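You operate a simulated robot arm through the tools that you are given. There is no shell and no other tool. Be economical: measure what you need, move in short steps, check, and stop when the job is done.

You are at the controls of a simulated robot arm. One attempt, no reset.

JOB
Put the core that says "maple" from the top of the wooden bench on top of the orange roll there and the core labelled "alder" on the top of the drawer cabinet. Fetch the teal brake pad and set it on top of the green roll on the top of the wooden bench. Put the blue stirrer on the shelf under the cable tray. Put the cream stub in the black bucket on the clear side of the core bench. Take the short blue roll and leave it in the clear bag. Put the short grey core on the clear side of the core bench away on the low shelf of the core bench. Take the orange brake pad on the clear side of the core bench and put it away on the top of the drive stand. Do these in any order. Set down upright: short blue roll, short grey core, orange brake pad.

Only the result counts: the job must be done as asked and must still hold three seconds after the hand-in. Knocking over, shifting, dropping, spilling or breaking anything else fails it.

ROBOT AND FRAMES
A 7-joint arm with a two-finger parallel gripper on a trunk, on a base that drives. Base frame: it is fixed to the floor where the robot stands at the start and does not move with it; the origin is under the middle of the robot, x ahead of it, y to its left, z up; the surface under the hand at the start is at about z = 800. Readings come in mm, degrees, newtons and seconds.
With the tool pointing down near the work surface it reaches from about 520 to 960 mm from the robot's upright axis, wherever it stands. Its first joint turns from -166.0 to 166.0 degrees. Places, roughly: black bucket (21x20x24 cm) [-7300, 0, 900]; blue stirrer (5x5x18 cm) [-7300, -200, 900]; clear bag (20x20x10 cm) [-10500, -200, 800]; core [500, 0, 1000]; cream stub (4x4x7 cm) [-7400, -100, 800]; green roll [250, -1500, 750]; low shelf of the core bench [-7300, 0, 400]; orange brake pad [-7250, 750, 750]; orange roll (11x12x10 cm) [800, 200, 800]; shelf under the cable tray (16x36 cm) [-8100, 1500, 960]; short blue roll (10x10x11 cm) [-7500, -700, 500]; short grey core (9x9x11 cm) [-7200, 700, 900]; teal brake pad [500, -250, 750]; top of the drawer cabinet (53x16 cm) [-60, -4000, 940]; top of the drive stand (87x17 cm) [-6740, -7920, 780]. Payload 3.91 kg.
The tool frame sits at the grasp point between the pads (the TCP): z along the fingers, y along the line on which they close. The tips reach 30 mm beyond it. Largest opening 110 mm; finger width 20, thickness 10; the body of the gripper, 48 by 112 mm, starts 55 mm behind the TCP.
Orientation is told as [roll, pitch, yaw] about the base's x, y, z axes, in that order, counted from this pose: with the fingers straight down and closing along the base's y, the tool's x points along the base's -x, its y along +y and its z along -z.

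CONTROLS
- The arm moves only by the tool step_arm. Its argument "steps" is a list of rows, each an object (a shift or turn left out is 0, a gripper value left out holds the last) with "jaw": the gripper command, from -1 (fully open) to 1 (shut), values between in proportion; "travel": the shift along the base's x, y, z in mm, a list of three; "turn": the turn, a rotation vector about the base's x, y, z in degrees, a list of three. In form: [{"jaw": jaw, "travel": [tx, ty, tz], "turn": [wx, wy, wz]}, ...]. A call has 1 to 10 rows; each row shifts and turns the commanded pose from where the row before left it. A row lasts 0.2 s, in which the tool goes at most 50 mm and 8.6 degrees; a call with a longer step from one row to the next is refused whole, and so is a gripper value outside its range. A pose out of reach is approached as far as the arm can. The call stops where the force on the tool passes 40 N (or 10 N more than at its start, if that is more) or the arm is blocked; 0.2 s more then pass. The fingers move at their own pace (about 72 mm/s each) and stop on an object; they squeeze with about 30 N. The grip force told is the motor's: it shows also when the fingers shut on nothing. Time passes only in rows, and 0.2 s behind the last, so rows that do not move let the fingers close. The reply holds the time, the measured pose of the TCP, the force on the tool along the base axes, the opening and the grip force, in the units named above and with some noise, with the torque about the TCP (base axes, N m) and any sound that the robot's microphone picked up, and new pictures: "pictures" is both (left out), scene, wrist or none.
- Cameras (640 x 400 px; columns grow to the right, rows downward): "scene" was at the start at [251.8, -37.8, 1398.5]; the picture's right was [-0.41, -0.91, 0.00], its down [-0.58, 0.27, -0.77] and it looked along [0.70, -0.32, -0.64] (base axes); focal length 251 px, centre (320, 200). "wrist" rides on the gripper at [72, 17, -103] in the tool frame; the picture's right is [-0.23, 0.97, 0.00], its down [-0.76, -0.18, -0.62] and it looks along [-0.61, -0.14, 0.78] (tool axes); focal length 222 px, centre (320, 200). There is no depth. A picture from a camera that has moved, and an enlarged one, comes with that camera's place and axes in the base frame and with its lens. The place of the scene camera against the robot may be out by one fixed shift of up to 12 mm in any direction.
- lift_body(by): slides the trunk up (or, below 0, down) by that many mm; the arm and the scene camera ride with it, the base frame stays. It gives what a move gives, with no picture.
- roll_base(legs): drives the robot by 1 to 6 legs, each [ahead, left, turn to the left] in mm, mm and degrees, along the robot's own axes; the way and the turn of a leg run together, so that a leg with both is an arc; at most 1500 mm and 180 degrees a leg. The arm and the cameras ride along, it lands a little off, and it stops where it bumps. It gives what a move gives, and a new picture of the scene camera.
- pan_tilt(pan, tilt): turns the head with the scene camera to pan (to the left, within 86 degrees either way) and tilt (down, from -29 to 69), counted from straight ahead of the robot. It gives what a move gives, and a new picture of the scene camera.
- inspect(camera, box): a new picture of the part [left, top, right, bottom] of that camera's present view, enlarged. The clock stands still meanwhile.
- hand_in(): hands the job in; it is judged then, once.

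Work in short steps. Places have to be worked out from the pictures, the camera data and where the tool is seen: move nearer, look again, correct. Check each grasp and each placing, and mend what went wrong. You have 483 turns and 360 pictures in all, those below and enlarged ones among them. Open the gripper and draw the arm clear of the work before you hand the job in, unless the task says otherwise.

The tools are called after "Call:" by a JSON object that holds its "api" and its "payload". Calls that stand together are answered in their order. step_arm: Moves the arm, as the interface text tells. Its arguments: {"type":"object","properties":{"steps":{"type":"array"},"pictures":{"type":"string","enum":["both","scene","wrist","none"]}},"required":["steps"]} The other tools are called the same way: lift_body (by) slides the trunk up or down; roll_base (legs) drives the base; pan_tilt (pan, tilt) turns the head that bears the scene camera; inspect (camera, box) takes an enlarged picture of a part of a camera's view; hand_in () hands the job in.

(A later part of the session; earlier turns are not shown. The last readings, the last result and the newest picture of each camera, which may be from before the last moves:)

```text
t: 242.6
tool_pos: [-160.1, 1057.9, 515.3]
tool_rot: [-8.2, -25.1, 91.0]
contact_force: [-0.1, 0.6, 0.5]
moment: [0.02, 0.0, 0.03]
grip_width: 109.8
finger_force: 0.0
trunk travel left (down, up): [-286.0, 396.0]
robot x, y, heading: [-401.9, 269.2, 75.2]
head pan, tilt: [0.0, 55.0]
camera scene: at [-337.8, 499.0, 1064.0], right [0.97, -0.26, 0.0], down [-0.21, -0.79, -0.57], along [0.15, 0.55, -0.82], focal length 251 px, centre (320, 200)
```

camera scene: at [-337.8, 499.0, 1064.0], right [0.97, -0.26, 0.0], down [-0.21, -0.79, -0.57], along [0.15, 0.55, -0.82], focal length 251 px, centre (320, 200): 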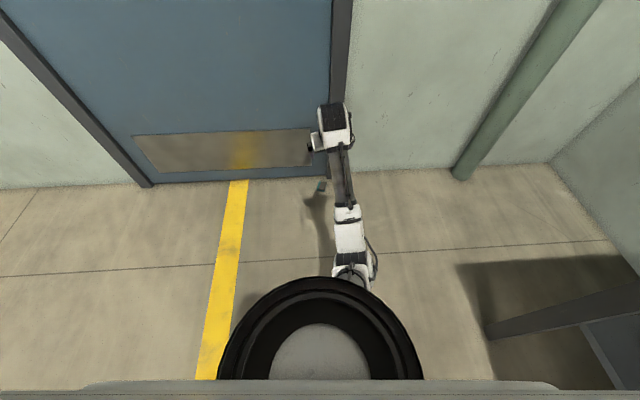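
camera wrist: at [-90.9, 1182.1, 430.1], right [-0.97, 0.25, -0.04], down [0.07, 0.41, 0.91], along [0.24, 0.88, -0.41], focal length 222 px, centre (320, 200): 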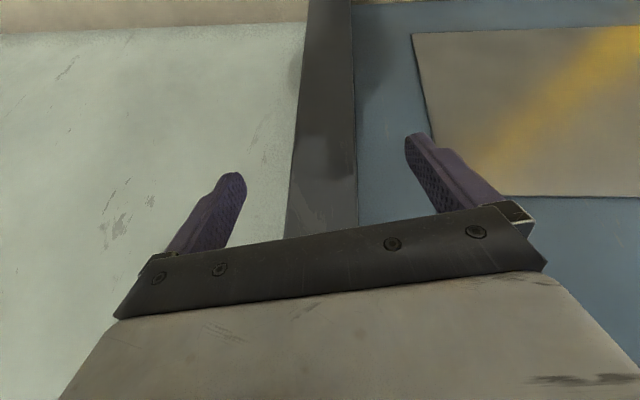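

Call:
{"api": "step_arm", "payload": {"steps": [{"travel": [5, 20, 0], "turn": [0, 7.2, 3.4]}, {"travel": [5, 20, 0], "turn": [0, 0, -8]}, {"travel": [5, 10, 0], "turn": [0, 0, -8]}, {"turn": [0, 0, -4]}, {}], "pictures": "none"}}

Call:
{"api": "step_arm", "payload": {"steps": [{"travel": [0, 0, -45]}, {"travel": [0, 0, -45]}, {"travel": [0, 0, -45]}, {"travel": [0, 0, -45]}, {"travel": [0, 0, -45]}, {"travel": [0, 0, -45]}, {}], "pictures": "both"}}

```text
t: 243.8
tool_pos: [-142.3, 1108.5, 516.2]
tool_rot: [-0.1, -25.2, 70.9]
contact_force: [0.4, -0.8, 0.4]
moment: [-0.02, 0.01, 0.05]
grip_width: 110.0
finger_force: 0.2
trunk travel left (down, up): [-286.0, 396.0]
robot x, y, heading: [-406.3, 269.1, 75.2]
head pan, tilt: [0.0, 55.0]
```

```text
t: 245.4
tool_pos: [-147.7, 1107.9, 241.9]
tool_rot: [-0.1, -25.2, 71.0]
contact_force: [-0.1, 0.0, -0.2]
moment: [0.01, 0.03, 0.02]
grip_width: 110.3
finger_force: 0.2
trunk travel left (down, up): [-286.0, 396.0]
robot x, y, heading: [-405.3, 267.7, 74.9]
head pan, tilt: [0.0, 55.0]
camera scene: at [-337.8, 499.0, 1064.0], right [0.97, -0.26, 0.0], down [-0.21, -0.79, -0.57], along [0.15, 0.55, -0.82], focal length 251 px, centre (320, 200)
camera wrist: at [-200.1, 1009.9, 304.2], right [-0.85, 0.51, 0.09], down [0.3, 0.34, 0.89], along [0.42, 0.79, -0.45], focal length 222 px, centre (320, 200)
```

scene: 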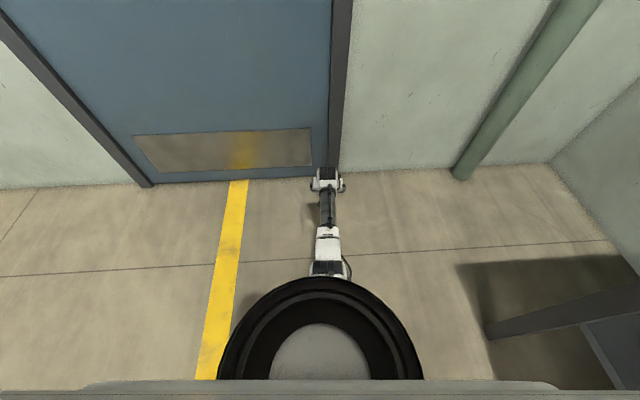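
wrist: 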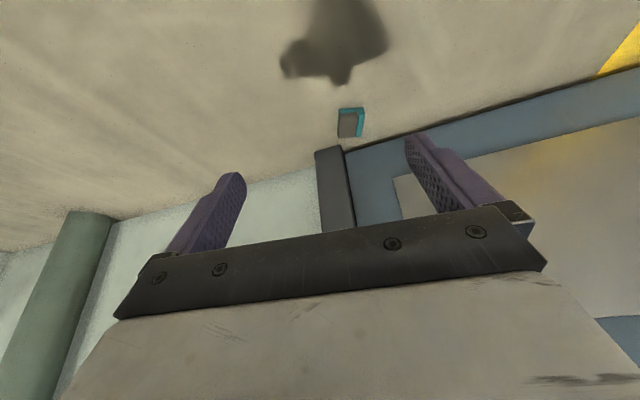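

Smooth. Continue down along the limit, easing back slightly.

Call:
{"api": "step_arm", "payload": {"steps": [{"travel": [-3, -8, -40]}, {"travel": [-3, -10, -40]}, {"travel": [-4, -14, -40]}, {"travel": [-4, -14, -30]}, {"travel": [-4, -14, -20]}, {}], "pictures": "wrist"}}

```text
t: 246.8
tool_pos: [-163.9, 1050.1, 72.8]
tool_rot: [-0.2, -25.4, 71.0]
contact_force: [0.4, -0.8, -1.0]
moment: [0.01, 0.01, 0.01]
grip_width: 109.9
finger_force: 0.0
trunk travel left (down, up): [-286.0, 396.0]
robot x, y, heading: [-399.5, 264.9, 74.9]
head pan, tilt: [0.0, 55.0]
camera wrist: at [-217.3, 952.9, 135.2], right [-0.85, 0.51, 0.09], down [0.3, 0.34, 0.89], along [0.42, 0.79, -0.45], focal length 222 px, centre (320, 200)
```

wrist: 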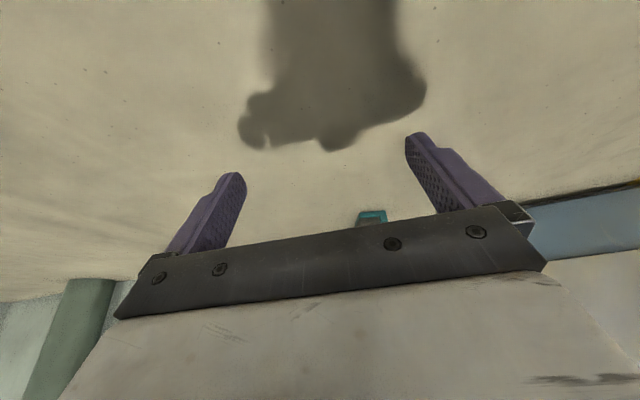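

Call:
{"api": "step_arm", "payload": {"steps": [{"travel": [-3, -10, -16]}, {"travel": [-3, -10, -16]}, {}], "pictures": "wrist"}}

```text
t: 247.6
tool_pos: [-168.6, 1030.4, 41.5]
tool_rot: [-0.3, -25.4, 71.0]
contact_force: [0.3, 0.2, -0.2]
moment: [-0.03, 0.01, 0.01]
grip_width: 109.8
finger_force: 0.1
trunk travel left (down, up): [-286.0, 396.0]
robot x, y, heading: [-404.1, 265.8, 75.0]
head pan, tilt: [0.0, 55.0]
camera wrist: at [-221.8, 931.8, 104.5], right [-0.85, 0.51, 0.09], down [0.3, 0.34, 0.89], along [0.42, 0.79, -0.45], focal length 222 px, centre (320, 200)
```

wrist: 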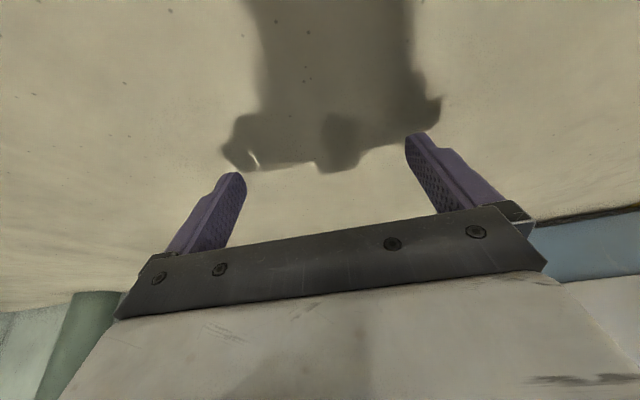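

At z≈41, clear. I drive 150 mm of the ~257 needed (with 21 mm left correction) and look.

Call:
{"api": "roll_base", "payload": {"legs": [[140, 21, 0]]}}

Call:
{"api": "step_arm", "payload": {"steps": [{}], "pictures": "wrist"}}

```text
t: 248.9
tool_pos: [-148.5, 1172.9, 41.9]
tool_rot: [-0.1, -25.2, 70.8]
contact_force: [0.8, -0.4, 1.0]
moment: [0.01, -0.03, 0.0]
grip_width: 110.0
finger_force: 0.0
trunk travel left (down, up): [-286.0, 396.0]
robot x, y, heading: [-385.0, 411.1, 74.7]
head pan, tilt: [0.0, 55.0]
camera scene: at [-320.2, 642.4, 1064.0], right [0.97, -0.26, 0.0], down [-0.21, -0.79, -0.57], along [0.15, 0.55, -0.82], focal length 251 px, centre (320, 200)
```

scene: 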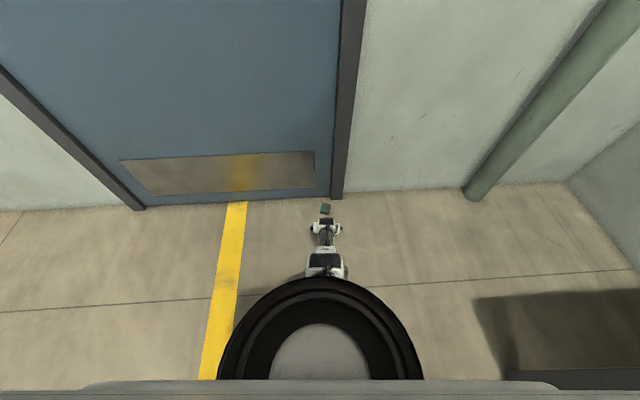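

```text
t: 249.3
tool_pos: [-149.8, 1172.7, 42.8]
tool_rot: [-0.3, -25.2, 70.8]
contact_force: [0.1, -0.1, 0.3]
moment: [-0.01, -0.01, 0.02]
grip_width: 110.1
finger_force: 0.1
trunk travel left (down, up): [-286.0, 396.0]
robot x, y, heading: [-391.0, 409.0, 75.1]
head pan, tilt: [0.0, 55.0]
camera wrist: at [-203.1, 1075.0, 104.5], right [-0.85, 0.52, 0.09], down [0.3, 0.34, 0.89], along [0.43, 0.79, -0.45], focal length 222 px, centre (320, 200)
```

wrist: 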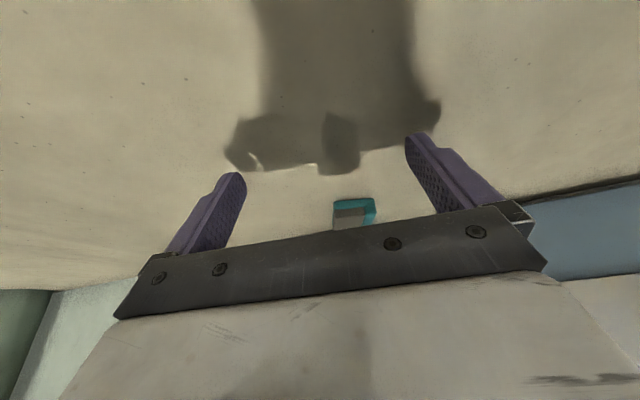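

Pad is centred between the fingers. Drive the remaining ~100 mm.

Call:
{"api": "roll_base", "payload": {"legs": [[98, 3, 0]]}}

Call:
{"api": "step_arm", "payload": {"steps": [{}], "pictures": "wrist"}}

```text
t: 250.5
tool_pos: [-129.3, 1270.3, 41.7]
tool_rot: [-0.2, -25.1, 70.9]
contact_force: [-1.2, 0.3, -0.2]
moment: [-0.03, -0.03, 0.03]
grip_width: 110.0
finger_force: 0.1
trunk travel left (down, up): [-286.0, 396.0]
robot x, y, heading: [-366.6, 509.8, 74.8]
head pan, tilt: [0.0, 55.0]
camera scene: at [-297.7, 739.3, 1064.0], right [0.97, -0.26, 0.0], down [-0.21, -0.79, -0.57], along [0.15, 0.55, -0.82], focal length 251 px, centre (320, 200)
```

scene: 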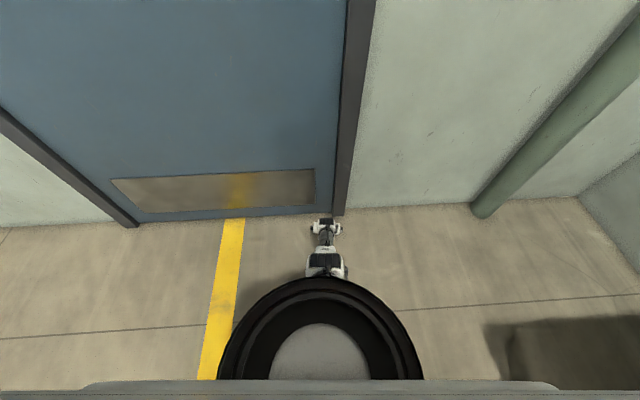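

```text
t: 250.9
tool_pos: [-127.1, 1270.4, 41.8]
tool_rot: [-0.1, -25.2, 70.9]
contact_force: [0.4, -0.4, -0.5]
moment: [0.0, 0.02, 0.02]
grip_width: 110.2
finger_force: 0.1
trunk travel left (down, up): [-286.0, 396.0]
robot x, y, heading: [-366.4, 507.0, 75.1]
head pan, tilt: [0.0, 55.0]
camera wrist: at [-181.4, 1172.1, 104.5], right [-0.85, 0.51, 0.09], down [0.3, 0.34, 0.89], along [0.42, 0.79, -0.45], focal length 222 px, centre (320, 200)
```

wrist: 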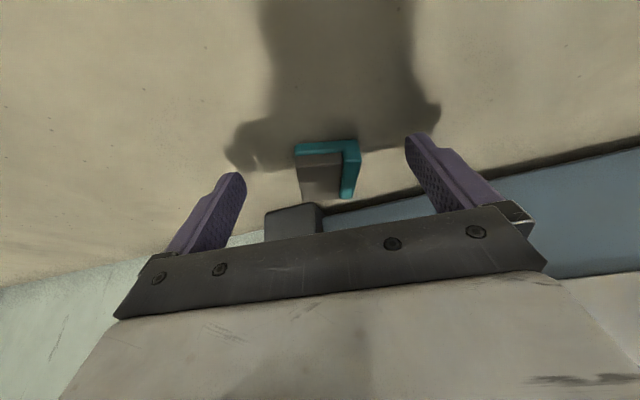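

Pad centre ≈(-124,1293); fingertips now at y≈1282. Nudge 12 mm ahead, lower 5, and close.

Call:
{"api": "roll_base", "payload": {"legs": [[12, 0, 0]]}}

Call:
{"api": "step_arm", "payload": {"steps": [{"travel": [0, 0, -6]}, {}, {"jaw": 0.0}, {"jaw": 0.0}, {"jaw": 1}, {"jaw": 1}, {}], "pictures": "wrist"}}

```text
t: 251.7
tool_pos: [-124.0, 1280.8, 42.7]
tool_rot: [-0.2, -25.2, 70.9]
contact_force: [0.6, 0.1, 0.2]
moment: [-0.01, -0.03, 0.0]
grip_width: 110.0
finger_force: 0.0
trunk travel left (down, up): [-286.0, 396.0]
robot x, y, heading: [-362.4, 521.5, 74.7]
head pan, tilt: [0.0, 55.0]
camera scene: at [-294.6, 750.9, 1064.0], right [0.97, -0.26, 0.0], down [-0.21, -0.79, -0.57], along [0.15, 0.55, -0.82], focal length 251 px, centre (320, 200)
```

scene: 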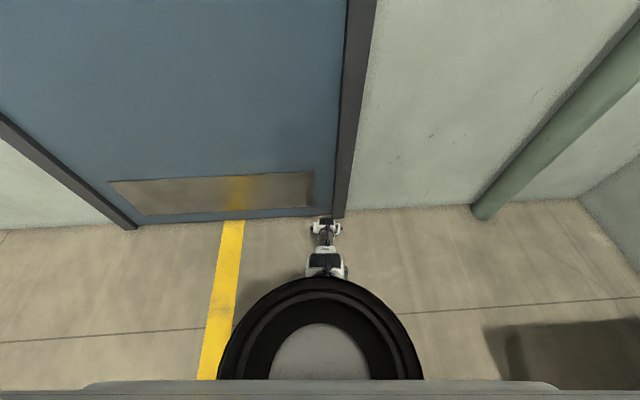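

```text
t: 253.2
tool_pos: [-126.4, 1281.8, 36.7]
tool_rot: [-0.2, -25.4, 70.8]
contact_force: [0.2, 0.0, 0.5]
moment: [-0.07, -0.01, -0.02]
grip_width: 44.0
finger_force: 29.8
trunk travel left (down, up): [-286.0, 396.0]
robot x, y, heading: [-361.8, 519.1, 75.0]
head pan, tilt: [0.0, 55.0]
camera wrist: at [-178.6, 1183.4, 99.9], right [-0.85, 0.51, 0.09], down [0.3, 0.34, 0.89], along [0.43, 0.79, -0.45], focal length 222 px, centre (320, 200)
```

wrist: 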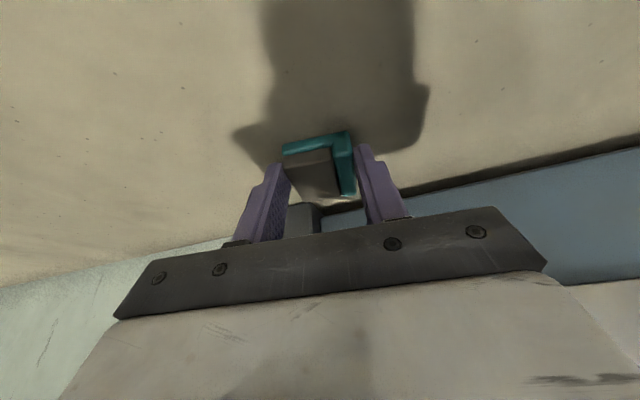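

Gripped (44 mm). Lift gently.

Call:
{"api": "step_arm", "payload": {"steps": [{"travel": [0, 0, 10]}, {"travel": [0, 0, 20]}, {"travel": [0, 0, 30]}, {}], "pictures": "wrist"}}

```text
t: 254.2
tool_pos: [-115.3, 1334.4, 145.4]
tool_rot: [-0.1, -28.5, 71.3]
contact_force: [-11.4, -28.6, -21.6]
moment: [-1.11, 0.35, 0.19]
grip_width: 0.0
finger_force: 30.2
trunk travel left (down, up): [-286.0, 396.0]
robot x, y, heading: [-365.0, 521.2, 75.2]
head pan, tilt: [0.0, 55.0]
stopped in row 4: the force on the tool passed its limit at 60 N (the readings are from after the stop); the commanded pose is now the measured one
camera wrist: at [-168.1, 1232.9, 200.5], right [-0.86, 0.5, 0.11], down [0.29, 0.3, 0.91], along [0.43, 0.81, -0.4], focal length 222 px, centre (320, 200)
```

wrist: 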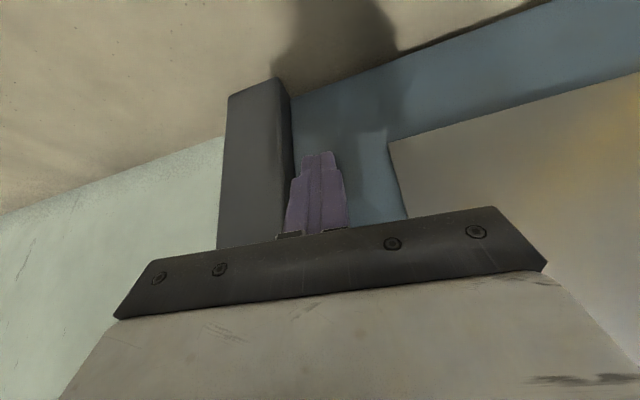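

The arm bulged outward (elbow on base) and lost the pad. Lesson: lift with the trunk instead. I back off and look for the pad.

Call:
{"api": "roll_base", "payload": {"legs": [[-200, 0, 0]]}}

Call:
{"api": "step_arm", "payload": {"steps": [{"jaw": -1}, {}], "pictures": "wrist"}}

```text
t: 255.8
tool_pos: [-167.7, 1147.2, 150.8]
tool_rot: [-0.1, -29.7, 71.6]
contact_force: [0.8, 1.0, -1.1]
moment: [0.01, 0.0, 0.01]
grip_width: 0.2
finger_force: 29.8
trunk travel left (down, up): [-286.0, 396.0]
robot x, y, heading: [-410.8, 327.4, 75.3]
head pan, tilt: [0.0, 55.0]
camera scene: at [-347.5, 556.0, 1064.1], right [0.97, -0.25, 0.0], down [-0.21, -0.79, -0.57], along [0.14, 0.56, -0.82], focal length 251 px, centre (320, 200)
```

scene: 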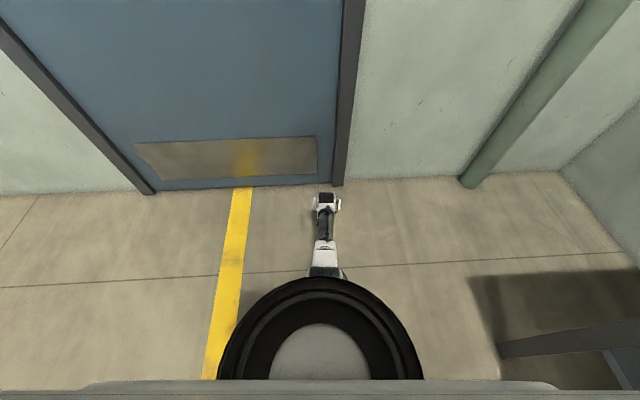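

```text
t: 256.4
tool_pos: [-168.5, 1147.8, 151.8]
tool_rot: [-0.1, -29.8, 71.6]
contact_force: [-0.3, 0.3, -0.3]
moment: [0.01, -0.01, 0.03]
grip_width: 82.4
finger_force: 0.1
trunk travel left (down, up): [-286.0, 396.0]
robot x, y, heading: [-414.9, 320.1, 75.7]
head pan, tilt: [0.0, 55.0]
camera wrist: at [-220.9, 1044.6, 204.7], right [-0.86, 0.5, 0.11], down [0.28, 0.28, 0.92], along [0.42, 0.82, -0.38], focal length 222 px, centre (320, 200)
```

wrist: 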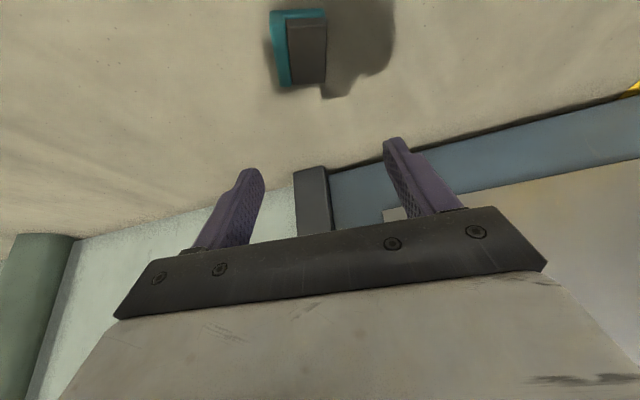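

The pad now lies at ≈(-165,1152), aligned with the gripper and away from the wall. Back 80, descend along the limit, then drive forward onto it.

Call:
{"api": "roll_base", "payload": {"legs": [[-80, 0, 0]]}}

Call:
{"api": "step_arm", "payload": {"steps": [{"travel": [-3, -10, -30]}, {"travel": [-4, -14, -30]}, {"travel": [-4, -14, -25]}, {"travel": [-4, -14, -18]}, {"travel": [-3, -10, -10]}, {}], "pictures": "wrist"}}

```text
t: 257.4
tool_pos: [-186.6, 1072.3, 150.3]
tool_rot: [-0.1, -29.7, 71.6]
contact_force: [0.6, -0.7, -0.1]
moment: [-0.02, -0.01, -0.01]
grip_width: 110.2
finger_force: 0.0
trunk travel left (down, up): [-286.0, 396.0]
robot x, y, heading: [-431.4, 250.4, 75.5]
head pan, tilt: [0.0, 55.0]
camera scene: at [-366.8, 482.9, 1064.0], right [0.97, -0.25, 0.0], down [-0.21, -0.79, -0.57], along [0.14, 0.55, -0.82], focal length 251 px, centre (320, 200)
```

scene: 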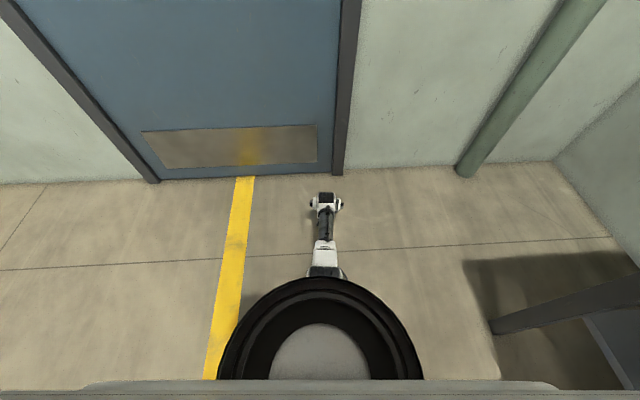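

```text
t: 258.8
tool_pos: [-205.1, 1011.5, 37.0]
tool_rot: [-0.1, -29.7, 71.6]
contact_force: [0.3, 0.2, 0.5]
moment: [0.04, 0.0, 0.01]
grip_width: 110.0
finger_force: 0.0
trunk travel left (down, up): [-286.0, 396.0]
robot x, y, heading: [-431.8, 249.3, 75.4]
head pan, tilt: [0.0, 55.0]
camera wrist: at [-258.3, 908.8, 91.3], right [-0.86, 0.5, 0.11], down [0.28, 0.28, 0.92], along [0.42, 0.82, -0.38], focal length 222 px, centre (320, 200)
```

wrist: 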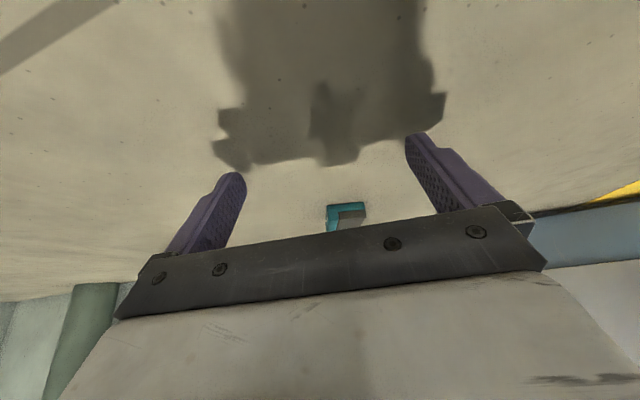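

Call:
{"api": "roll_base", "payload": {"legs": [[105, -2, 0]]}}

Call:
{"api": "step_arm", "payload": {"steps": [{}], "pictures": "wrist"}}

```text
t: 260.0
tool_pos: [-177.0, 1111.3, 38.1]
tool_rot: [-0.1, -29.8, 71.6]
contact_force: [-0.6, 0.4, 0.0]
moment: [-0.03, 0.0, -0.01]
grip_width: 109.8
finger_force: 0.2
trunk travel left (down, up): [-286.0, 396.0]
robot x, y, heading: [-406.9, 347.9, 75.5]
head pan, tilt: [0.0, 55.0]
camera scene: at [-339.0, 581.2, 1064.0], right [0.97, -0.25, 0.0], down [-0.21, -0.79, -0.57], along [0.14, 0.56, -0.82], focal length 251 px, centre (320, 200)
```

scene: 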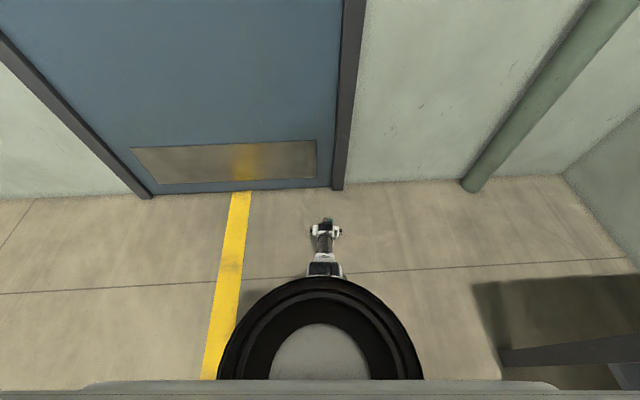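

```text
t: 260.4
tool_pos: [-176.9, 1110.8, 38.1]
tool_rot: [-0.1, -29.8, 71.6]
contact_force: [0.5, 0.1, -0.1]
moment: [0.0, 0.01, 0.0]
grip_width: 110.0
finger_force: 0.1
trunk travel left (down, up): [-286.0, 396.0]
robot x, y, heading: [-406.5, 348.7, 75.6]
head pan, tilt: [0.0, 55.0]
camera wrist: at [-230.4, 1007.6, 91.4], right [-0.86, 0.5, 0.11], down [0.28, 0.28, 0.92], along [0.42, 0.82, -0.38], focal length 222 px, centre (320, 200)
```

wrist: 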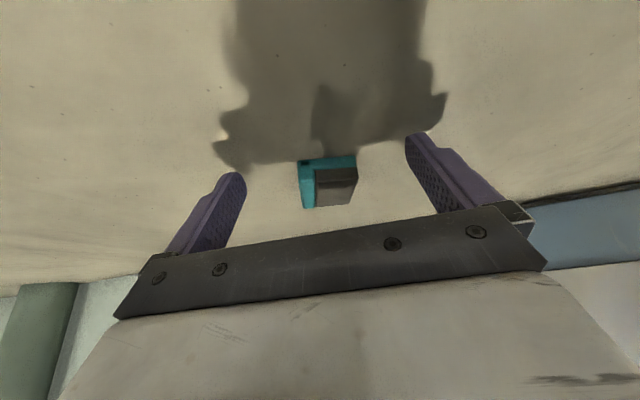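

Call:
{"api": "roll_base", "payload": {"legs": [[29, 0, 0]]}}

Call:
{"api": "step_arm", "payload": {"steps": [{"travel": [0, 0, -4]}, {"jaw": 0.0}, {"jaw": 1}, {"jaw": 1}, {}, {}], "pictures": "wrist"}}

```text
t: 261.2
tool_pos: [-169.1, 1137.9, 37.3]
tool_rot: [-0.1, -29.7, 71.7]
contact_force: [0.5, -0.5, -0.1]
moment: [0.0, -0.01, -0.02]
grip_width: 109.7
finger_force: 0.1
trunk travel left (down, up): [-286.0, 396.0]
robot x, y, heading: [-396.7, 379.3, 75.3]
head pan, tilt: [0.0, 55.0]
camera scene: at [-331.9, 609.0, 1064.0], right [0.97, -0.25, 0.0], down [-0.21, -0.79, -0.57], along [0.14, 0.56, -0.82], focal length 251 px, centre (320, 200)
```

scene: 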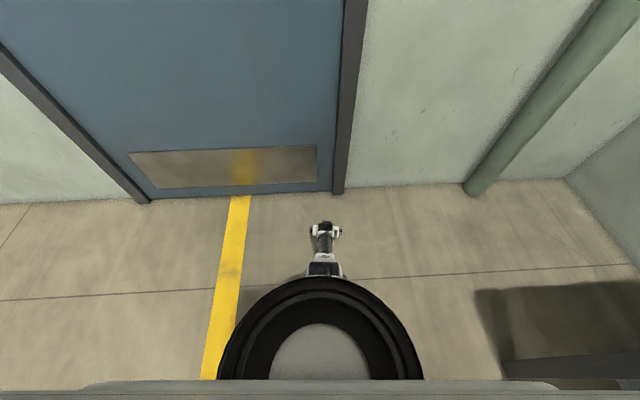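

```text
t: 262.6
tool_pos: [-171.7, 1138.5, 34.2]
tool_rot: [0.0, -29.6, 71.5]
contact_force: [-0.3, 0.7, 0.7]
moment: [0.0, 0.09, 0.0]
grip_width: 44.4
finger_force: 29.9
trunk travel left (down, up): [-286.0, 396.0]
robot x, y, heading: [-395.9, 377.7, 75.6]
head pan, tilt: [0.0, 55.0]
camera wrist: at [-224.3, 1035.3, 88.0], right [-0.86, 0.5, 0.11], down [0.28, 0.28, 0.92], along [0.42, 0.82, -0.38], focal length 222 px, centre (320, 200)
```

wrist: 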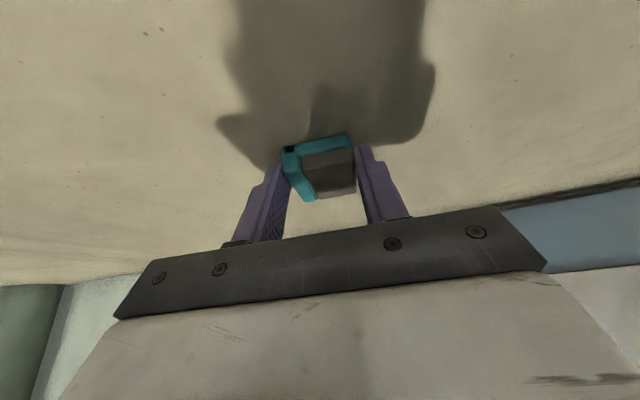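

Gripped at 44 mm. This time I lift with the trunk only.

Call:
{"api": "lift_body", "payload": {"by": 100}}

Call:
{"api": "step_arm", "payload": {"steps": [{}], "pictures": "wrist"}}

```text
t: 263.9
tool_pos: [-170.7, 1137.4, 134.2]
tool_rot: [-0.1, -29.7, 71.7]
contact_force: [0.3, -0.3, -1.8]
moment: [-0.08, 0.01, 0.01]
grip_width: 44.1
finger_force: 29.7
trunk travel left (down, up): [-386.0, 296.0]
robot x, y, heading: [-394.7, 376.7, 75.4]
head pan, tilt: [0.0, 55.0]
```

```text
t: 264.3
tool_pos: [-169.6, 1137.4, 134.9]
tool_rot: [-0.1, -29.7, 71.7]
contact_force: [-0.3, 0.2, -2.3]
moment: [-0.04, 0.0, 0.0]
grip_width: 44.0
finger_force: 29.3
trunk travel left (down, up): [-386.0, 296.0]
robot x, y, heading: [-399.5, 377.8, 75.4]
head pan, tilt: [0.0, 55.0]
camera wrist: at [-224.3, 1035.0, 187.7], right [-0.86, 0.5, 0.11], down [0.28, 0.28, 0.92], along [0.42, 0.82, -0.38], focal length 222 px, centre (320, 200)
```

wrist: 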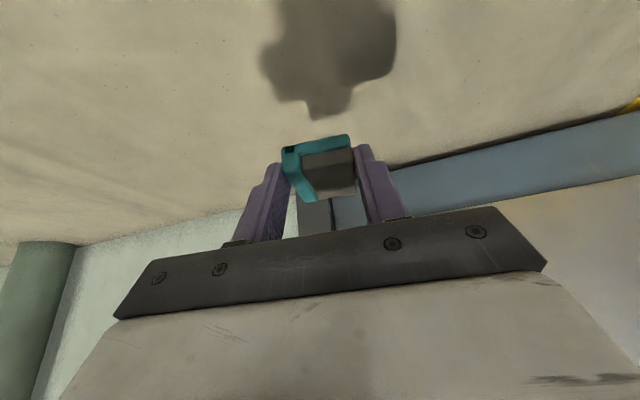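

Held. I zoom to judge how securely the pad sits between the fingers.

Call:
{"api": "inspect", "payload": {"camera": "wrist", "box": [220, 120, 420, 245]}}

```text
3.20 times, centred on (320, 182) of wrist
camera zoom: at [-224.3, 1035.0, 187.7], right [-0.86, 0.5, 0.11], down [0.28, 0.28, 0.92], along [0.42, 0.82, -0.38], focal length 711 px, centre (320, 256)
```

zoom: 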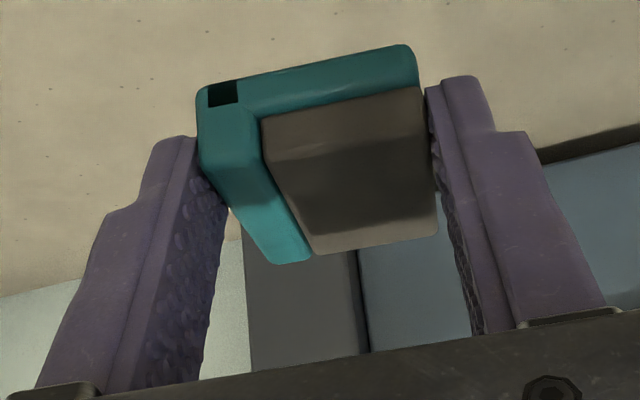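

Held by the fingertips only, but stable. Raise the trunk further and monitor the width.

Call:
{"api": "lift_body", "payload": {"by": 290}}

```text
t: 267.2
tool_pos: [-171.2, 1137.7, 423.7]
tool_rot: [0.0, -29.7, 71.6]
contact_force: [0.8, -0.4, -1.2]
moment: [-0.06, 0.04, -0.03]
grip_width: 44.0
finger_force: 29.8
trunk travel left (down, up): [-676.0, 6.0]
robot x, y, heading: [-395.1, 376.1, 75.4]
head pan, tilt: [0.0, 55.0]
```

Call:
{"api": "roll_base", "payload": {"legs": [[-200, 0, 0]]}}

Call:
{"api": "step_arm", "payload": {"steps": [{"travel": [3, 10, 30]}, {"travel": [3, 12, 35]}, {"travel": [3, 12, 35]}, {"travel": [3, 12, 35]}, {"travel": [3, 10, 35]}, {}], "pictures": "scene"}}

```text
t: 268.8
tool_pos: [-221.0, 946.5, 424.4]
tool_rot: [-0.1, -29.8, 71.5]
contact_force: [-0.6, 0.0, -1.0]
moment: [-0.01, 0.03, -0.01]
grip_width: 44.0
finger_force: 30.1
trunk travel left (down, up): [-676.0, 6.0]
robot x, y, heading: [-445.5, 184.4, 75.5]
head pan, tilt: [0.0, 55.0]
camera scene: at [-381.9, 416.9, 1454.2], right [0.97, -0.25, 0.0], down [-0.21, -0.79, -0.57], along [0.14, 0.56, -0.82], focal length 251 px, centre (320, 200)
```

scene: 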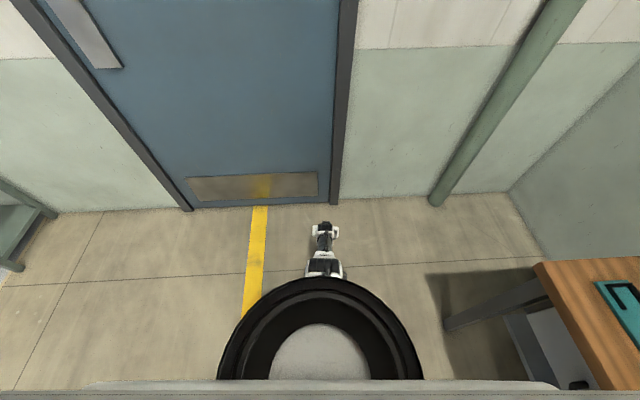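

```text
t: 270.2
tool_pos: [-204.7, 1001.7, 595.2]
tool_rot: [-0.2, -29.7, 71.6]
contact_force: [-0.1, 0.1, -1.7]
moment: [-0.05, 0.04, 0.01]
grip_width: 44.0
finger_force: 30.4
trunk travel left (down, up): [-676.0, 6.0]
robot x, y, heading: [-445.3, 186.2, 75.7]
head pan, tilt: [0.0, 55.0]
camera scene: at [-381.7, 417.9, 1453.9], right [0.97, -0.25, 0.0], down [-0.21, -0.79, -0.57], along [0.14, 0.55, -0.82], focal length 251 px, centre (320, 200)
```

scene: 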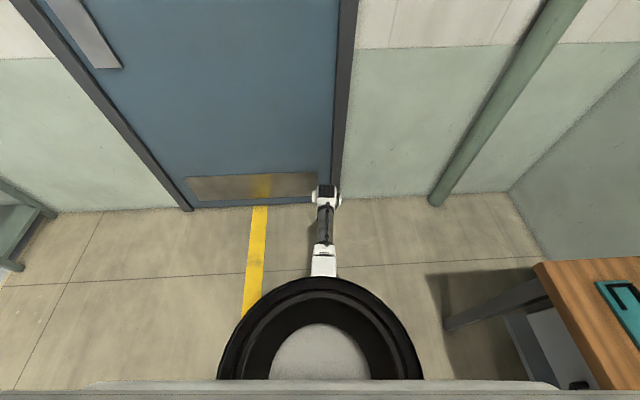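

Call:
{"api": "step_arm", "payload": {"steps": [{"travel": [0, 0, 40]}, {"travel": [0, 0, 40]}, {"travel": [0, 0, 40]}, {"travel": [0, 0, 40]}, {"travel": [0, 0, 40]}, {"travel": [0, 0, 40]}, {"travel": [0, 0, 40]}, {"travel": [0, 0, 40]}, {"travel": [0, 0, 40]}, {"travel": [0, 0, 40]}], "pictures": "wrist"}}

```text
t: 272.4
tool_pos: [-207.3, 1002.7, 994.9]
tool_rot: [-0.1, -29.7, 71.7]
contact_force: [0.3, -0.7, -1.2]
moment: [-0.04, 0.02, -0.05]
grip_width: 43.9
finger_force: 30.1
trunk travel left (down, up): [-676.0, 6.0]
robot x, y, heading: [-449.8, 189.2, 75.3]
head pan, tilt: [0.0, 55.0]
camera wrist: at [-260.6, 900.6, 1048.3], right [-0.86, 0.5, 0.11], down [0.28, 0.28, 0.92], along [0.42, 0.82, -0.38], focal length 222 px, centre (320, 200)
```

wrist: 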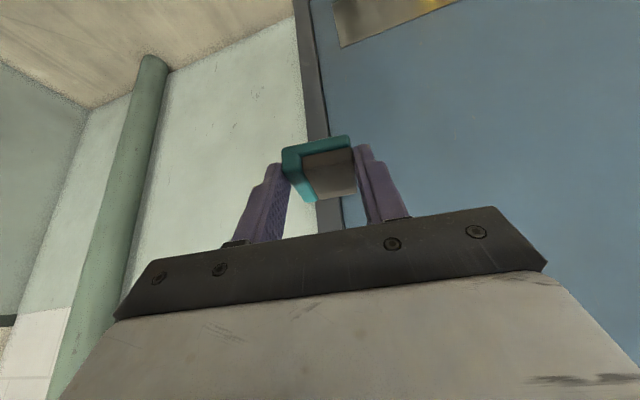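

Pad secure at z≈995. I move the base away from the bench, then turn back in small portions, checking the grip.

Call:
{"api": "roll_base", "payload": {"legs": [[0, 450, 0], [0, 0, -12]]}}

```text
t: 277.3
tool_pos: [-473.9, 1048.7, 994.1]
tool_rot: [0.0, -29.8, 59.4]
contact_force: [-0.3, -0.7, -1.6]
moment: [-0.01, 0.04, 0.0]
grip_width: 44.1
finger_force: 30.3
trunk travel left (down, up): [-676.0, 6.0]
robot x, y, heading: [-882.0, 300.8, 63.1]
head pan, tilt: [0.0, 55.0]
camera scene: at [-769.1, 514.0, 1454.0], right [0.89, -0.45, 0.0], down [-0.37, -0.73, -0.57], along [0.26, 0.51, -0.82], focal length 251 px, centre (320, 200)
```

scene: 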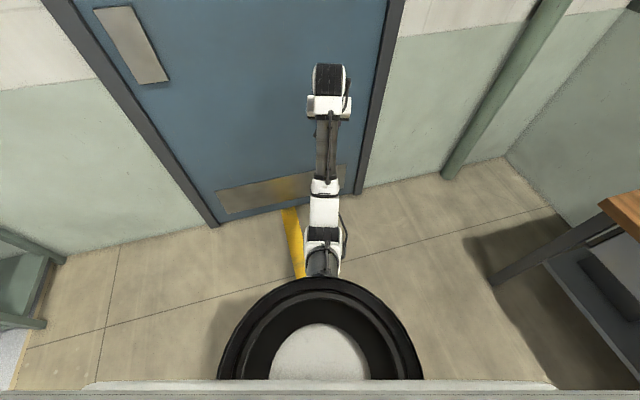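

Call:
{"api": "roll_base", "payload": {"legs": [[0, 0, -15], [0, 0, -15]]}}

Call:
{"api": "roll_base", "payload": {"legs": [[0, 0, -15], [0, 0, -18]]}}

```text
t: 279.5
tool_pos: [-150.7, 736.0, 994.7]
tool_rot: [-0.1, -29.7, 28.7]
contact_force: [-0.4, 0.3, -1.6]
moment: [-0.06, 0.07, -0.01]
grip_width: 44.2
finger_force: 30.2
trunk travel left (down, up): [-676.0, 6.0]
robot x, y, heading: [-883.6, 303.8, 32.3]
head pan, tilt: [0.0, 55.0]
camera scene: at [-674.7, 428.1, 1453.9], right [0.54, -0.84, 0.0], down [-0.69, -0.44, -0.57], along [0.48, 0.31, -0.82], focal length 251 px, centre (320, 200)
```

scene: 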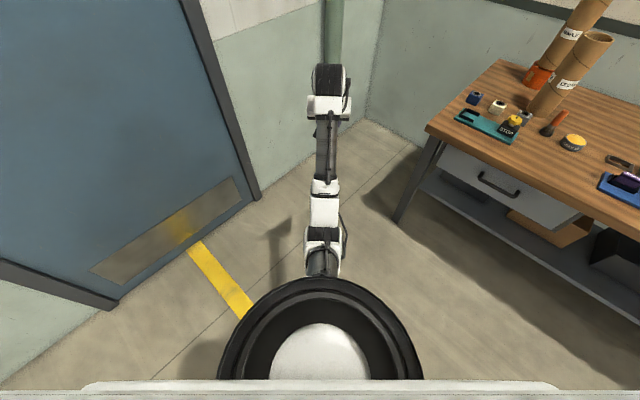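

```text
t: 281.8
tool_pos: [-31.1, 266.1, 994.1]
tool_rot: [-0.2, -29.7, -4.3]
contact_force: [-0.1, 0.1, -1.9]
moment: [0.04, 0.03, 0.0]
grip_width: 44.1
finger_force: 29.7
trunk travel left (down, up): [-676.0, 6.0]
robot x, y, heading: [-885.1, 298.1, -0.5]
head pan, tilt: [0.0, 55.0]
camera scene: at [-637.0, 295.5, 1454.0], right [-0.01, -1.0, 0.0], down [-0.82, 0.01, -0.57], along [0.57, -0.01, -0.82], focal length 251 px, centre (320, 200)
```

scene: 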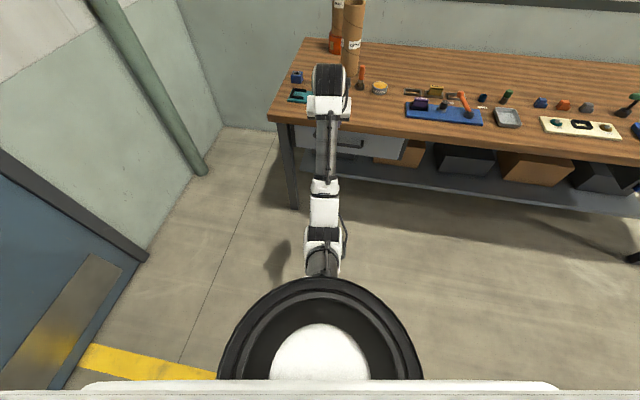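

Still held. Drive right along the bench to the green roll.

Call:
{"api": "roll_base", "payload": {"legs": [[0, -1000, 0.5]]}}

Call:
{"api": "roll_base", "payload": {"legs": [[0, -880, 0]]}}

Call:
{"api": "pan_tilt", "payload": {"pan": 0, "tilt": 40}}

```text
t: 289.9
tool_pos: [-25.2, -709.7, 992.8]
tool_rot: [-0.2, -29.7, -2.6]
contact_force: [0.0, 0.2, -1.9]
moment: [0.01, 0.08, -0.01]
grip_width: 44.3
finger_force: 30.4
trunk travel left (down, up): [-676.0, 6.0]
robot x, y, heading: [-875.7, -701.8, 1.2]
head pan, tilt: [0.0, 55.0]
camera scene: at [-631.5, -699.6, 1453.9], right [0.02, -1.0, 0.0], down [-0.82, -0.02, -0.57], along [0.57, 0.01, -0.82], focal length 251 px, centre (320, 200)
```

scene: 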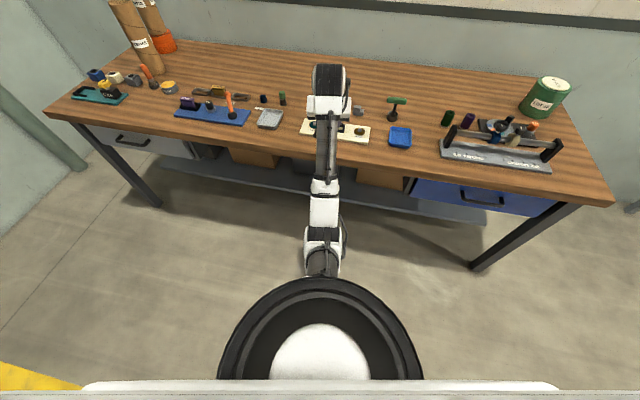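

```text
t: 297.1
tool_pos: [-5.1, -1576.9, 993.9]
tool_rot: [-0.1, -29.7, -2.1]
contact_force: [-0.5, -0.2, -2.4]
moment: [-0.01, 0.05, -0.01]
grip_width: 44.2
finger_force: 30.1
trunk travel left (down, up): [-676.0, 6.0]
robot x, y, heading: [-855.7, -1573.8, 1.7]
head pan, tilt: [0.0, 55.0]
camera scene: at [-610.6, -1570.7, 1453.9], right [0.03, -1.0, 0.0], down [-0.82, -0.02, -0.57], along [0.57, 0.02, -0.82], focal length 251 px, centre (320, 200)
```

scene: 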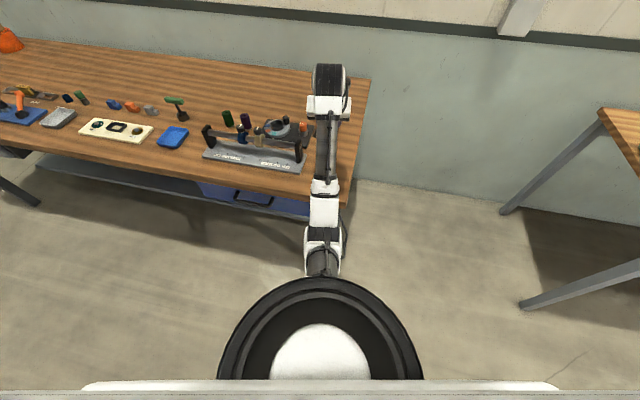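

```text
t: 297.9
tool_pos: [-5.3, -1576.4, 993.9]
tool_rot: [-0.1, -29.6, -2.2]
contact_force: [0.9, 0.1, -2.2]
moment: [0.05, 0.11, 0.03]
grip_width: 43.8
finger_force: 30.5
trunk travel left (down, up): [-676.0, 6.0]
robot x, y, heading: [-854.5, -1572.5, 1.6]
head pan, tilt: [0.0, 40.0]
camera scene: at [-597.7, -1570.3, 1474.6], right [0.03, -1.0, 0.0], down [-0.64, -0.02, -0.77], along [0.77, 0.02, -0.64], focal length 251 px, centre (320, 200)
```

scene: 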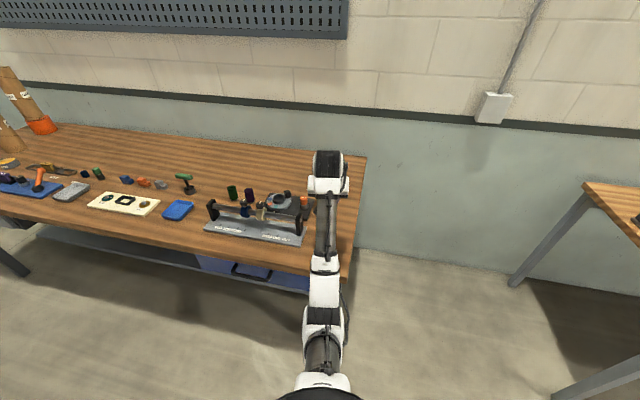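

Call:
{"api": "step_arm", "payload": {"steps": [{}], "pictures": "wrist"}}

```text
t: 298.2
tool_pos: [-5.0, -1577.3, 992.8]
tool_rot: [-0.2, -29.6, -2.2]
contact_force: [-0.2, 0.4, -1.9]
moment: [0.01, 0.04, -0.02]
grip_width: 43.9
finger_force: 29.6
trunk travel left (down, up): [-676.0, 6.0]
robot x, y, heading: [-859.5, -1575.0, 1.5]
head pan, tilt: [0.0, 40.0]
camera wrist: at [-119.0, -1555.7, 1047.7], right [0.24, 0.97, 0.11], down [0.35, -0.19, 0.92], along [0.91, -0.18, -0.38], focal length 222 px, centre (320, 200)
```

wrist: 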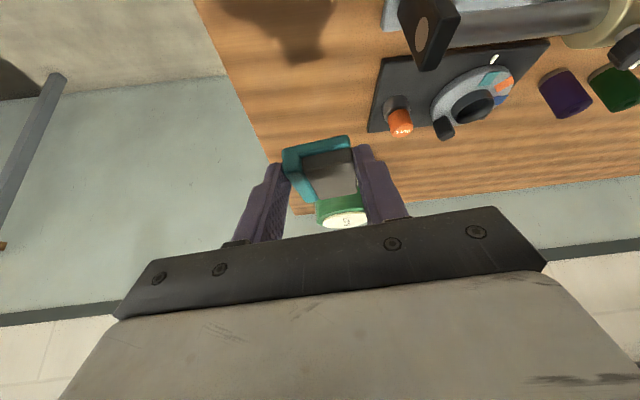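

The green roll is straight ahead at about (340,-1600). Raise a bit, drive forward 230 and look again.

Call:
{"api": "step_arm", "payload": {"steps": [{"travel": [0, 0, 30]}, {"travel": [0, 0, 30]}], "pictures": "none"}}

Call:
{"api": "roll_base", "payload": {"legs": [[200, -20, -1.5]]}}

Call:
{"api": "step_arm", "payload": {"steps": [{}], "pictures": "wrist"}}

```text
t: 298.9
tool_pos: [-6.0, -1575.4, 1056.4]
tool_rot: [-0.1, -29.6, -2.1]
contact_force: [-0.1, -0.8, -1.5]
moment: [0.04, 0.08, 0.01]
grip_width: 44.2
finger_force: 30.2
trunk travel left (down, up): [-676.0, 6.0]
robot x, y, heading: [-858.4, -1574.2, 1.5]
head pan, tilt: [0.0, 40.0]
```

```text
t: 300.4
tool_pos: [193.4, -1614.7, 1055.3]
tool_rot: [-0.1, -29.6, -3.5]
contact_force: [0.4, 0.6, -2.3]
moment: [0.02, 0.02, 0.01]
grip_width: 44.3
finger_force: 29.9
trunk travel left (down, up): [-676.0, 6.0]
robot x, y, heading: [-658.4, -1590.9, 0.2]
head pan, tilt: [0.0, 40.0]
camera scene: at [-398.1, -1594.0, 1474.4], right [0.0, -1.0, 0.0], down [-0.64, 0.0, -0.77], along [0.77, 0.0, -0.64], focal length 251 px, centre (320, 200)
```

scene: 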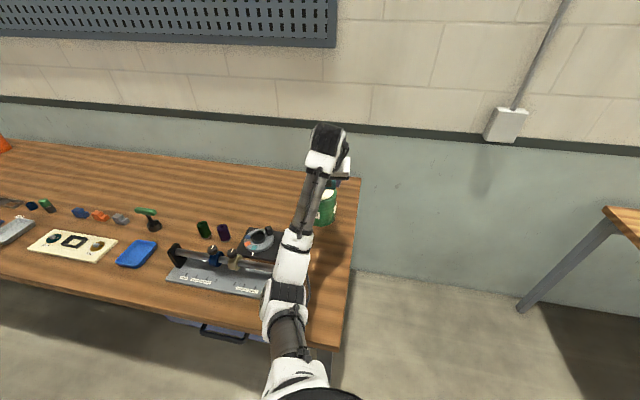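

```text
t: 300.9
tool_pos: [193.2, -1614.3, 1055.8]
tool_rot: [-0.1, -29.6, -3.6]
contact_force: [0.0, 0.0, -1.2]
moment: [0.03, 0.1, -0.01]
grip_width: 44.4
finger_force: 29.8
trunk travel left (down, up): [-676.0, 6.0]
robot x, y, heading: [-659.0, -1592.6, -0.0]
head pan, tilt: [0.0, 40.0]
camera wrist: at [79.6, -1590.1, 1109.2], right [0.26, 0.96, 0.11], down [0.34, -0.2, 0.92], along [0.9, -0.2, -0.38], focal length 222 px, centre (320, 200)
```

wrist: 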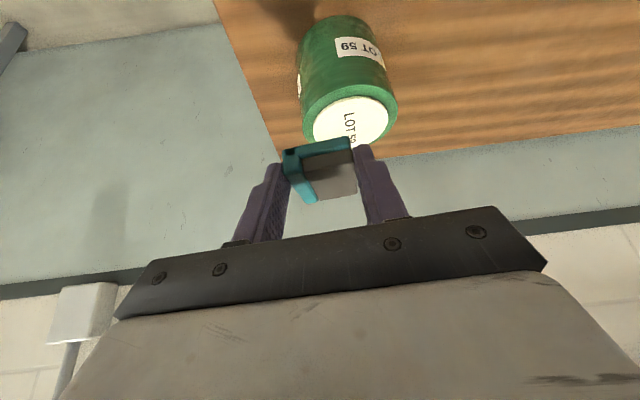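

Roll top centre ≈(300,-1591), z≈925. Drive 97 mm forward to bring the pad over it.

Call:
{"api": "roll_base", "payload": {"legs": [[97, 20, 0]]}}

Call:
{"api": "step_arm", "payload": {"steps": [{}], "pictures": "wrist"}}

```text
t: 302.0
tool_pos: [290.6, -1592.8, 1054.9]
tool_rot: [0.0, -29.7, -3.6]
contact_force: [0.0, 0.3, -2.5]
moment: [-0.03, 0.06, -0.01]
grip_width: 44.1
finger_force: 30.3
trunk travel left (down, up): [-676.0, 6.0]
robot x, y, heading: [-567.1, -1574.9, 0.0]
head pan, tilt: [0.0, 40.0]
camera scene: at [-301.2, -1572.9, 1474.4], right [0.0, -1.0, 0.0], down [-0.64, 0.0, -0.77], along [0.77, 0.0, -0.64], focal length 251 px, centre (320, 200)
```

scene: 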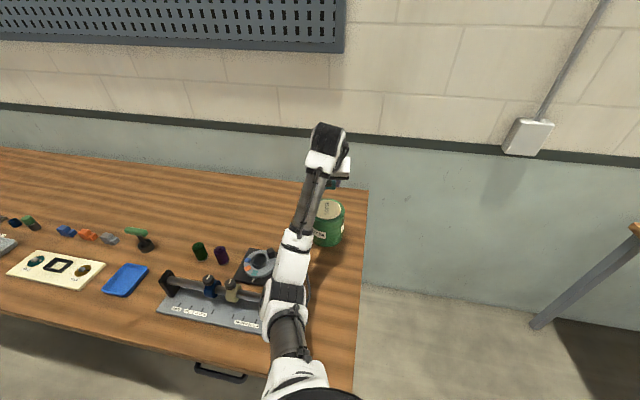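

```text
t: 302.4
tool_pos: [289.3, -1593.3, 1056.0]
tool_rot: [-0.1, -29.7, -3.5]
contact_force: [-0.2, -0.1, -2.4]
moment: [0.02, 0.07, -0.02]
grip_width: 44.2
finger_force: 30.0
trunk travel left (down, up): [-676.0, 6.0]
robot x, y, heading: [-558.5, -1570.0, 0.3]
head pan, tilt: [0.0, 40.0]
camera wrist: at [176.3, -1569.1, 1109.2], right [0.26, 0.96, 0.11], down [0.34, -0.2, 0.92], along [0.9, -0.2, -0.38], focal length 222 px, centre (320, 200)
```

wrist: 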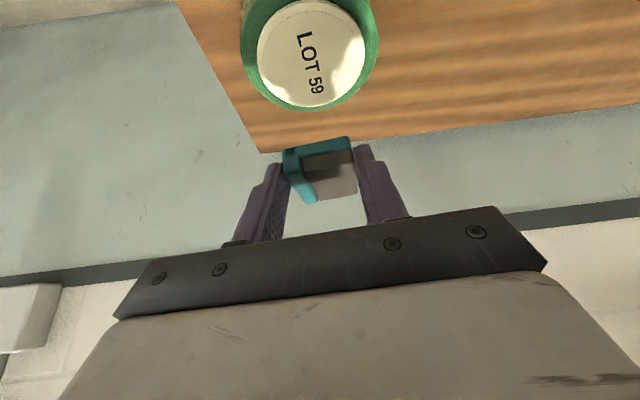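

Triangulated top centre (296,-1590), z≈926. Align and lower to ~972.

Call:
{"api": "step_arm", "payload": {"steps": [{"travel": [-3, 4, -30]}, {"travel": [0, 0, -30]}, {"travel": [0, 0, -20]}, {}], "pictures": "both"}}

```text
t: 303.4
tool_pos: [287.3, -1589.1, 976.1]
tool_rot: [0.0, -29.7, -3.6]
contact_force: [-0.2, 0.4, -1.4]
moment: [0.02, 0.04, 0.02]
grip_width: 44.0
finger_force: 29.9
trunk travel left (down, up): [-676.0, 6.0]
robot x, y, heading: [-559.9, -1567.9, 0.1]
head pan, tilt: [0.0, 40.0]
camera scene: at [-302.5, -1573.2, 1474.7], right [0.0, -1.0, 0.0], down [-0.64, 0.0, -0.77], along [0.77, 0.0, -0.64], focal length 251 px, centre (320, 200)
camera wrist: at [173.7, -1564.6, 1029.7], right [0.26, 0.96, 0.11], down [0.34, -0.2, 0.92], along [0.9, -0.2, -0.38], focal length 222 px, centre (320, 200)
```

scene: 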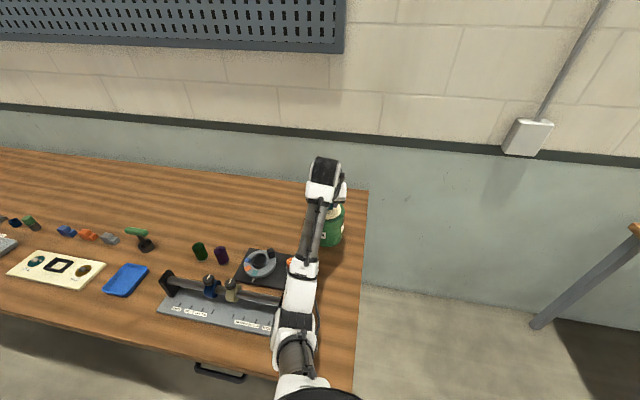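
wrist: 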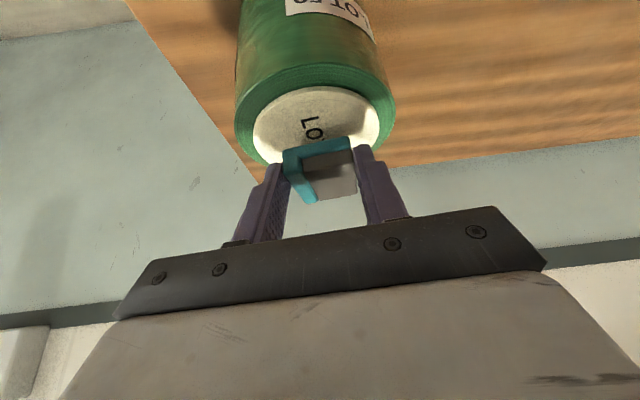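

Call:
{"api": "step_arm", "payload": {"steps": [{"travel": [0, 0, -5]}, {"travel": [0, 0, -4]}, {"travel": [0, 0, -3]}, {}], "pictures": "wrist"}}

```text
t: 304.4
tool_pos: [287.6, -1591.2, 963.6]
tool_rot: [-0.1, -29.7, -3.7]
contact_force: [0.1, -0.9, -2.1]
moment: [-0.01, 0.04, 0.03]
grip_width: 43.8
finger_force: 29.4
trunk travel left (down, up): [-676.0, 6.0]
robot x, y, heading: [-560.3, -1572.5, -0.1]
head pan, tilt: [0.0, 40.0]
camera wrist: at [173.3, -1565.3, 1017.1], right [0.26, 0.96, 0.11], down [0.34, -0.2, 0.92], along [0.9, -0.2, -0.38], focal length 222 px, centre (320, 200)
```

wrist: 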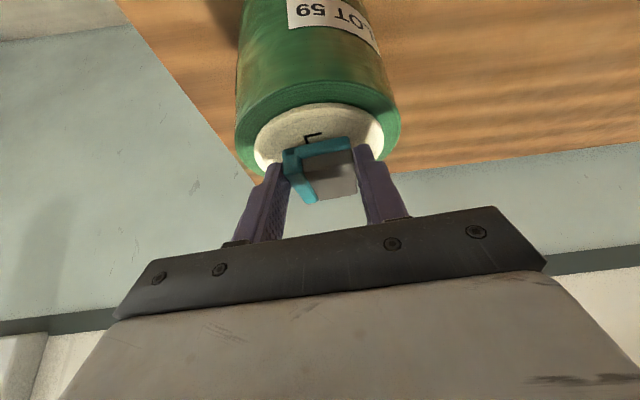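

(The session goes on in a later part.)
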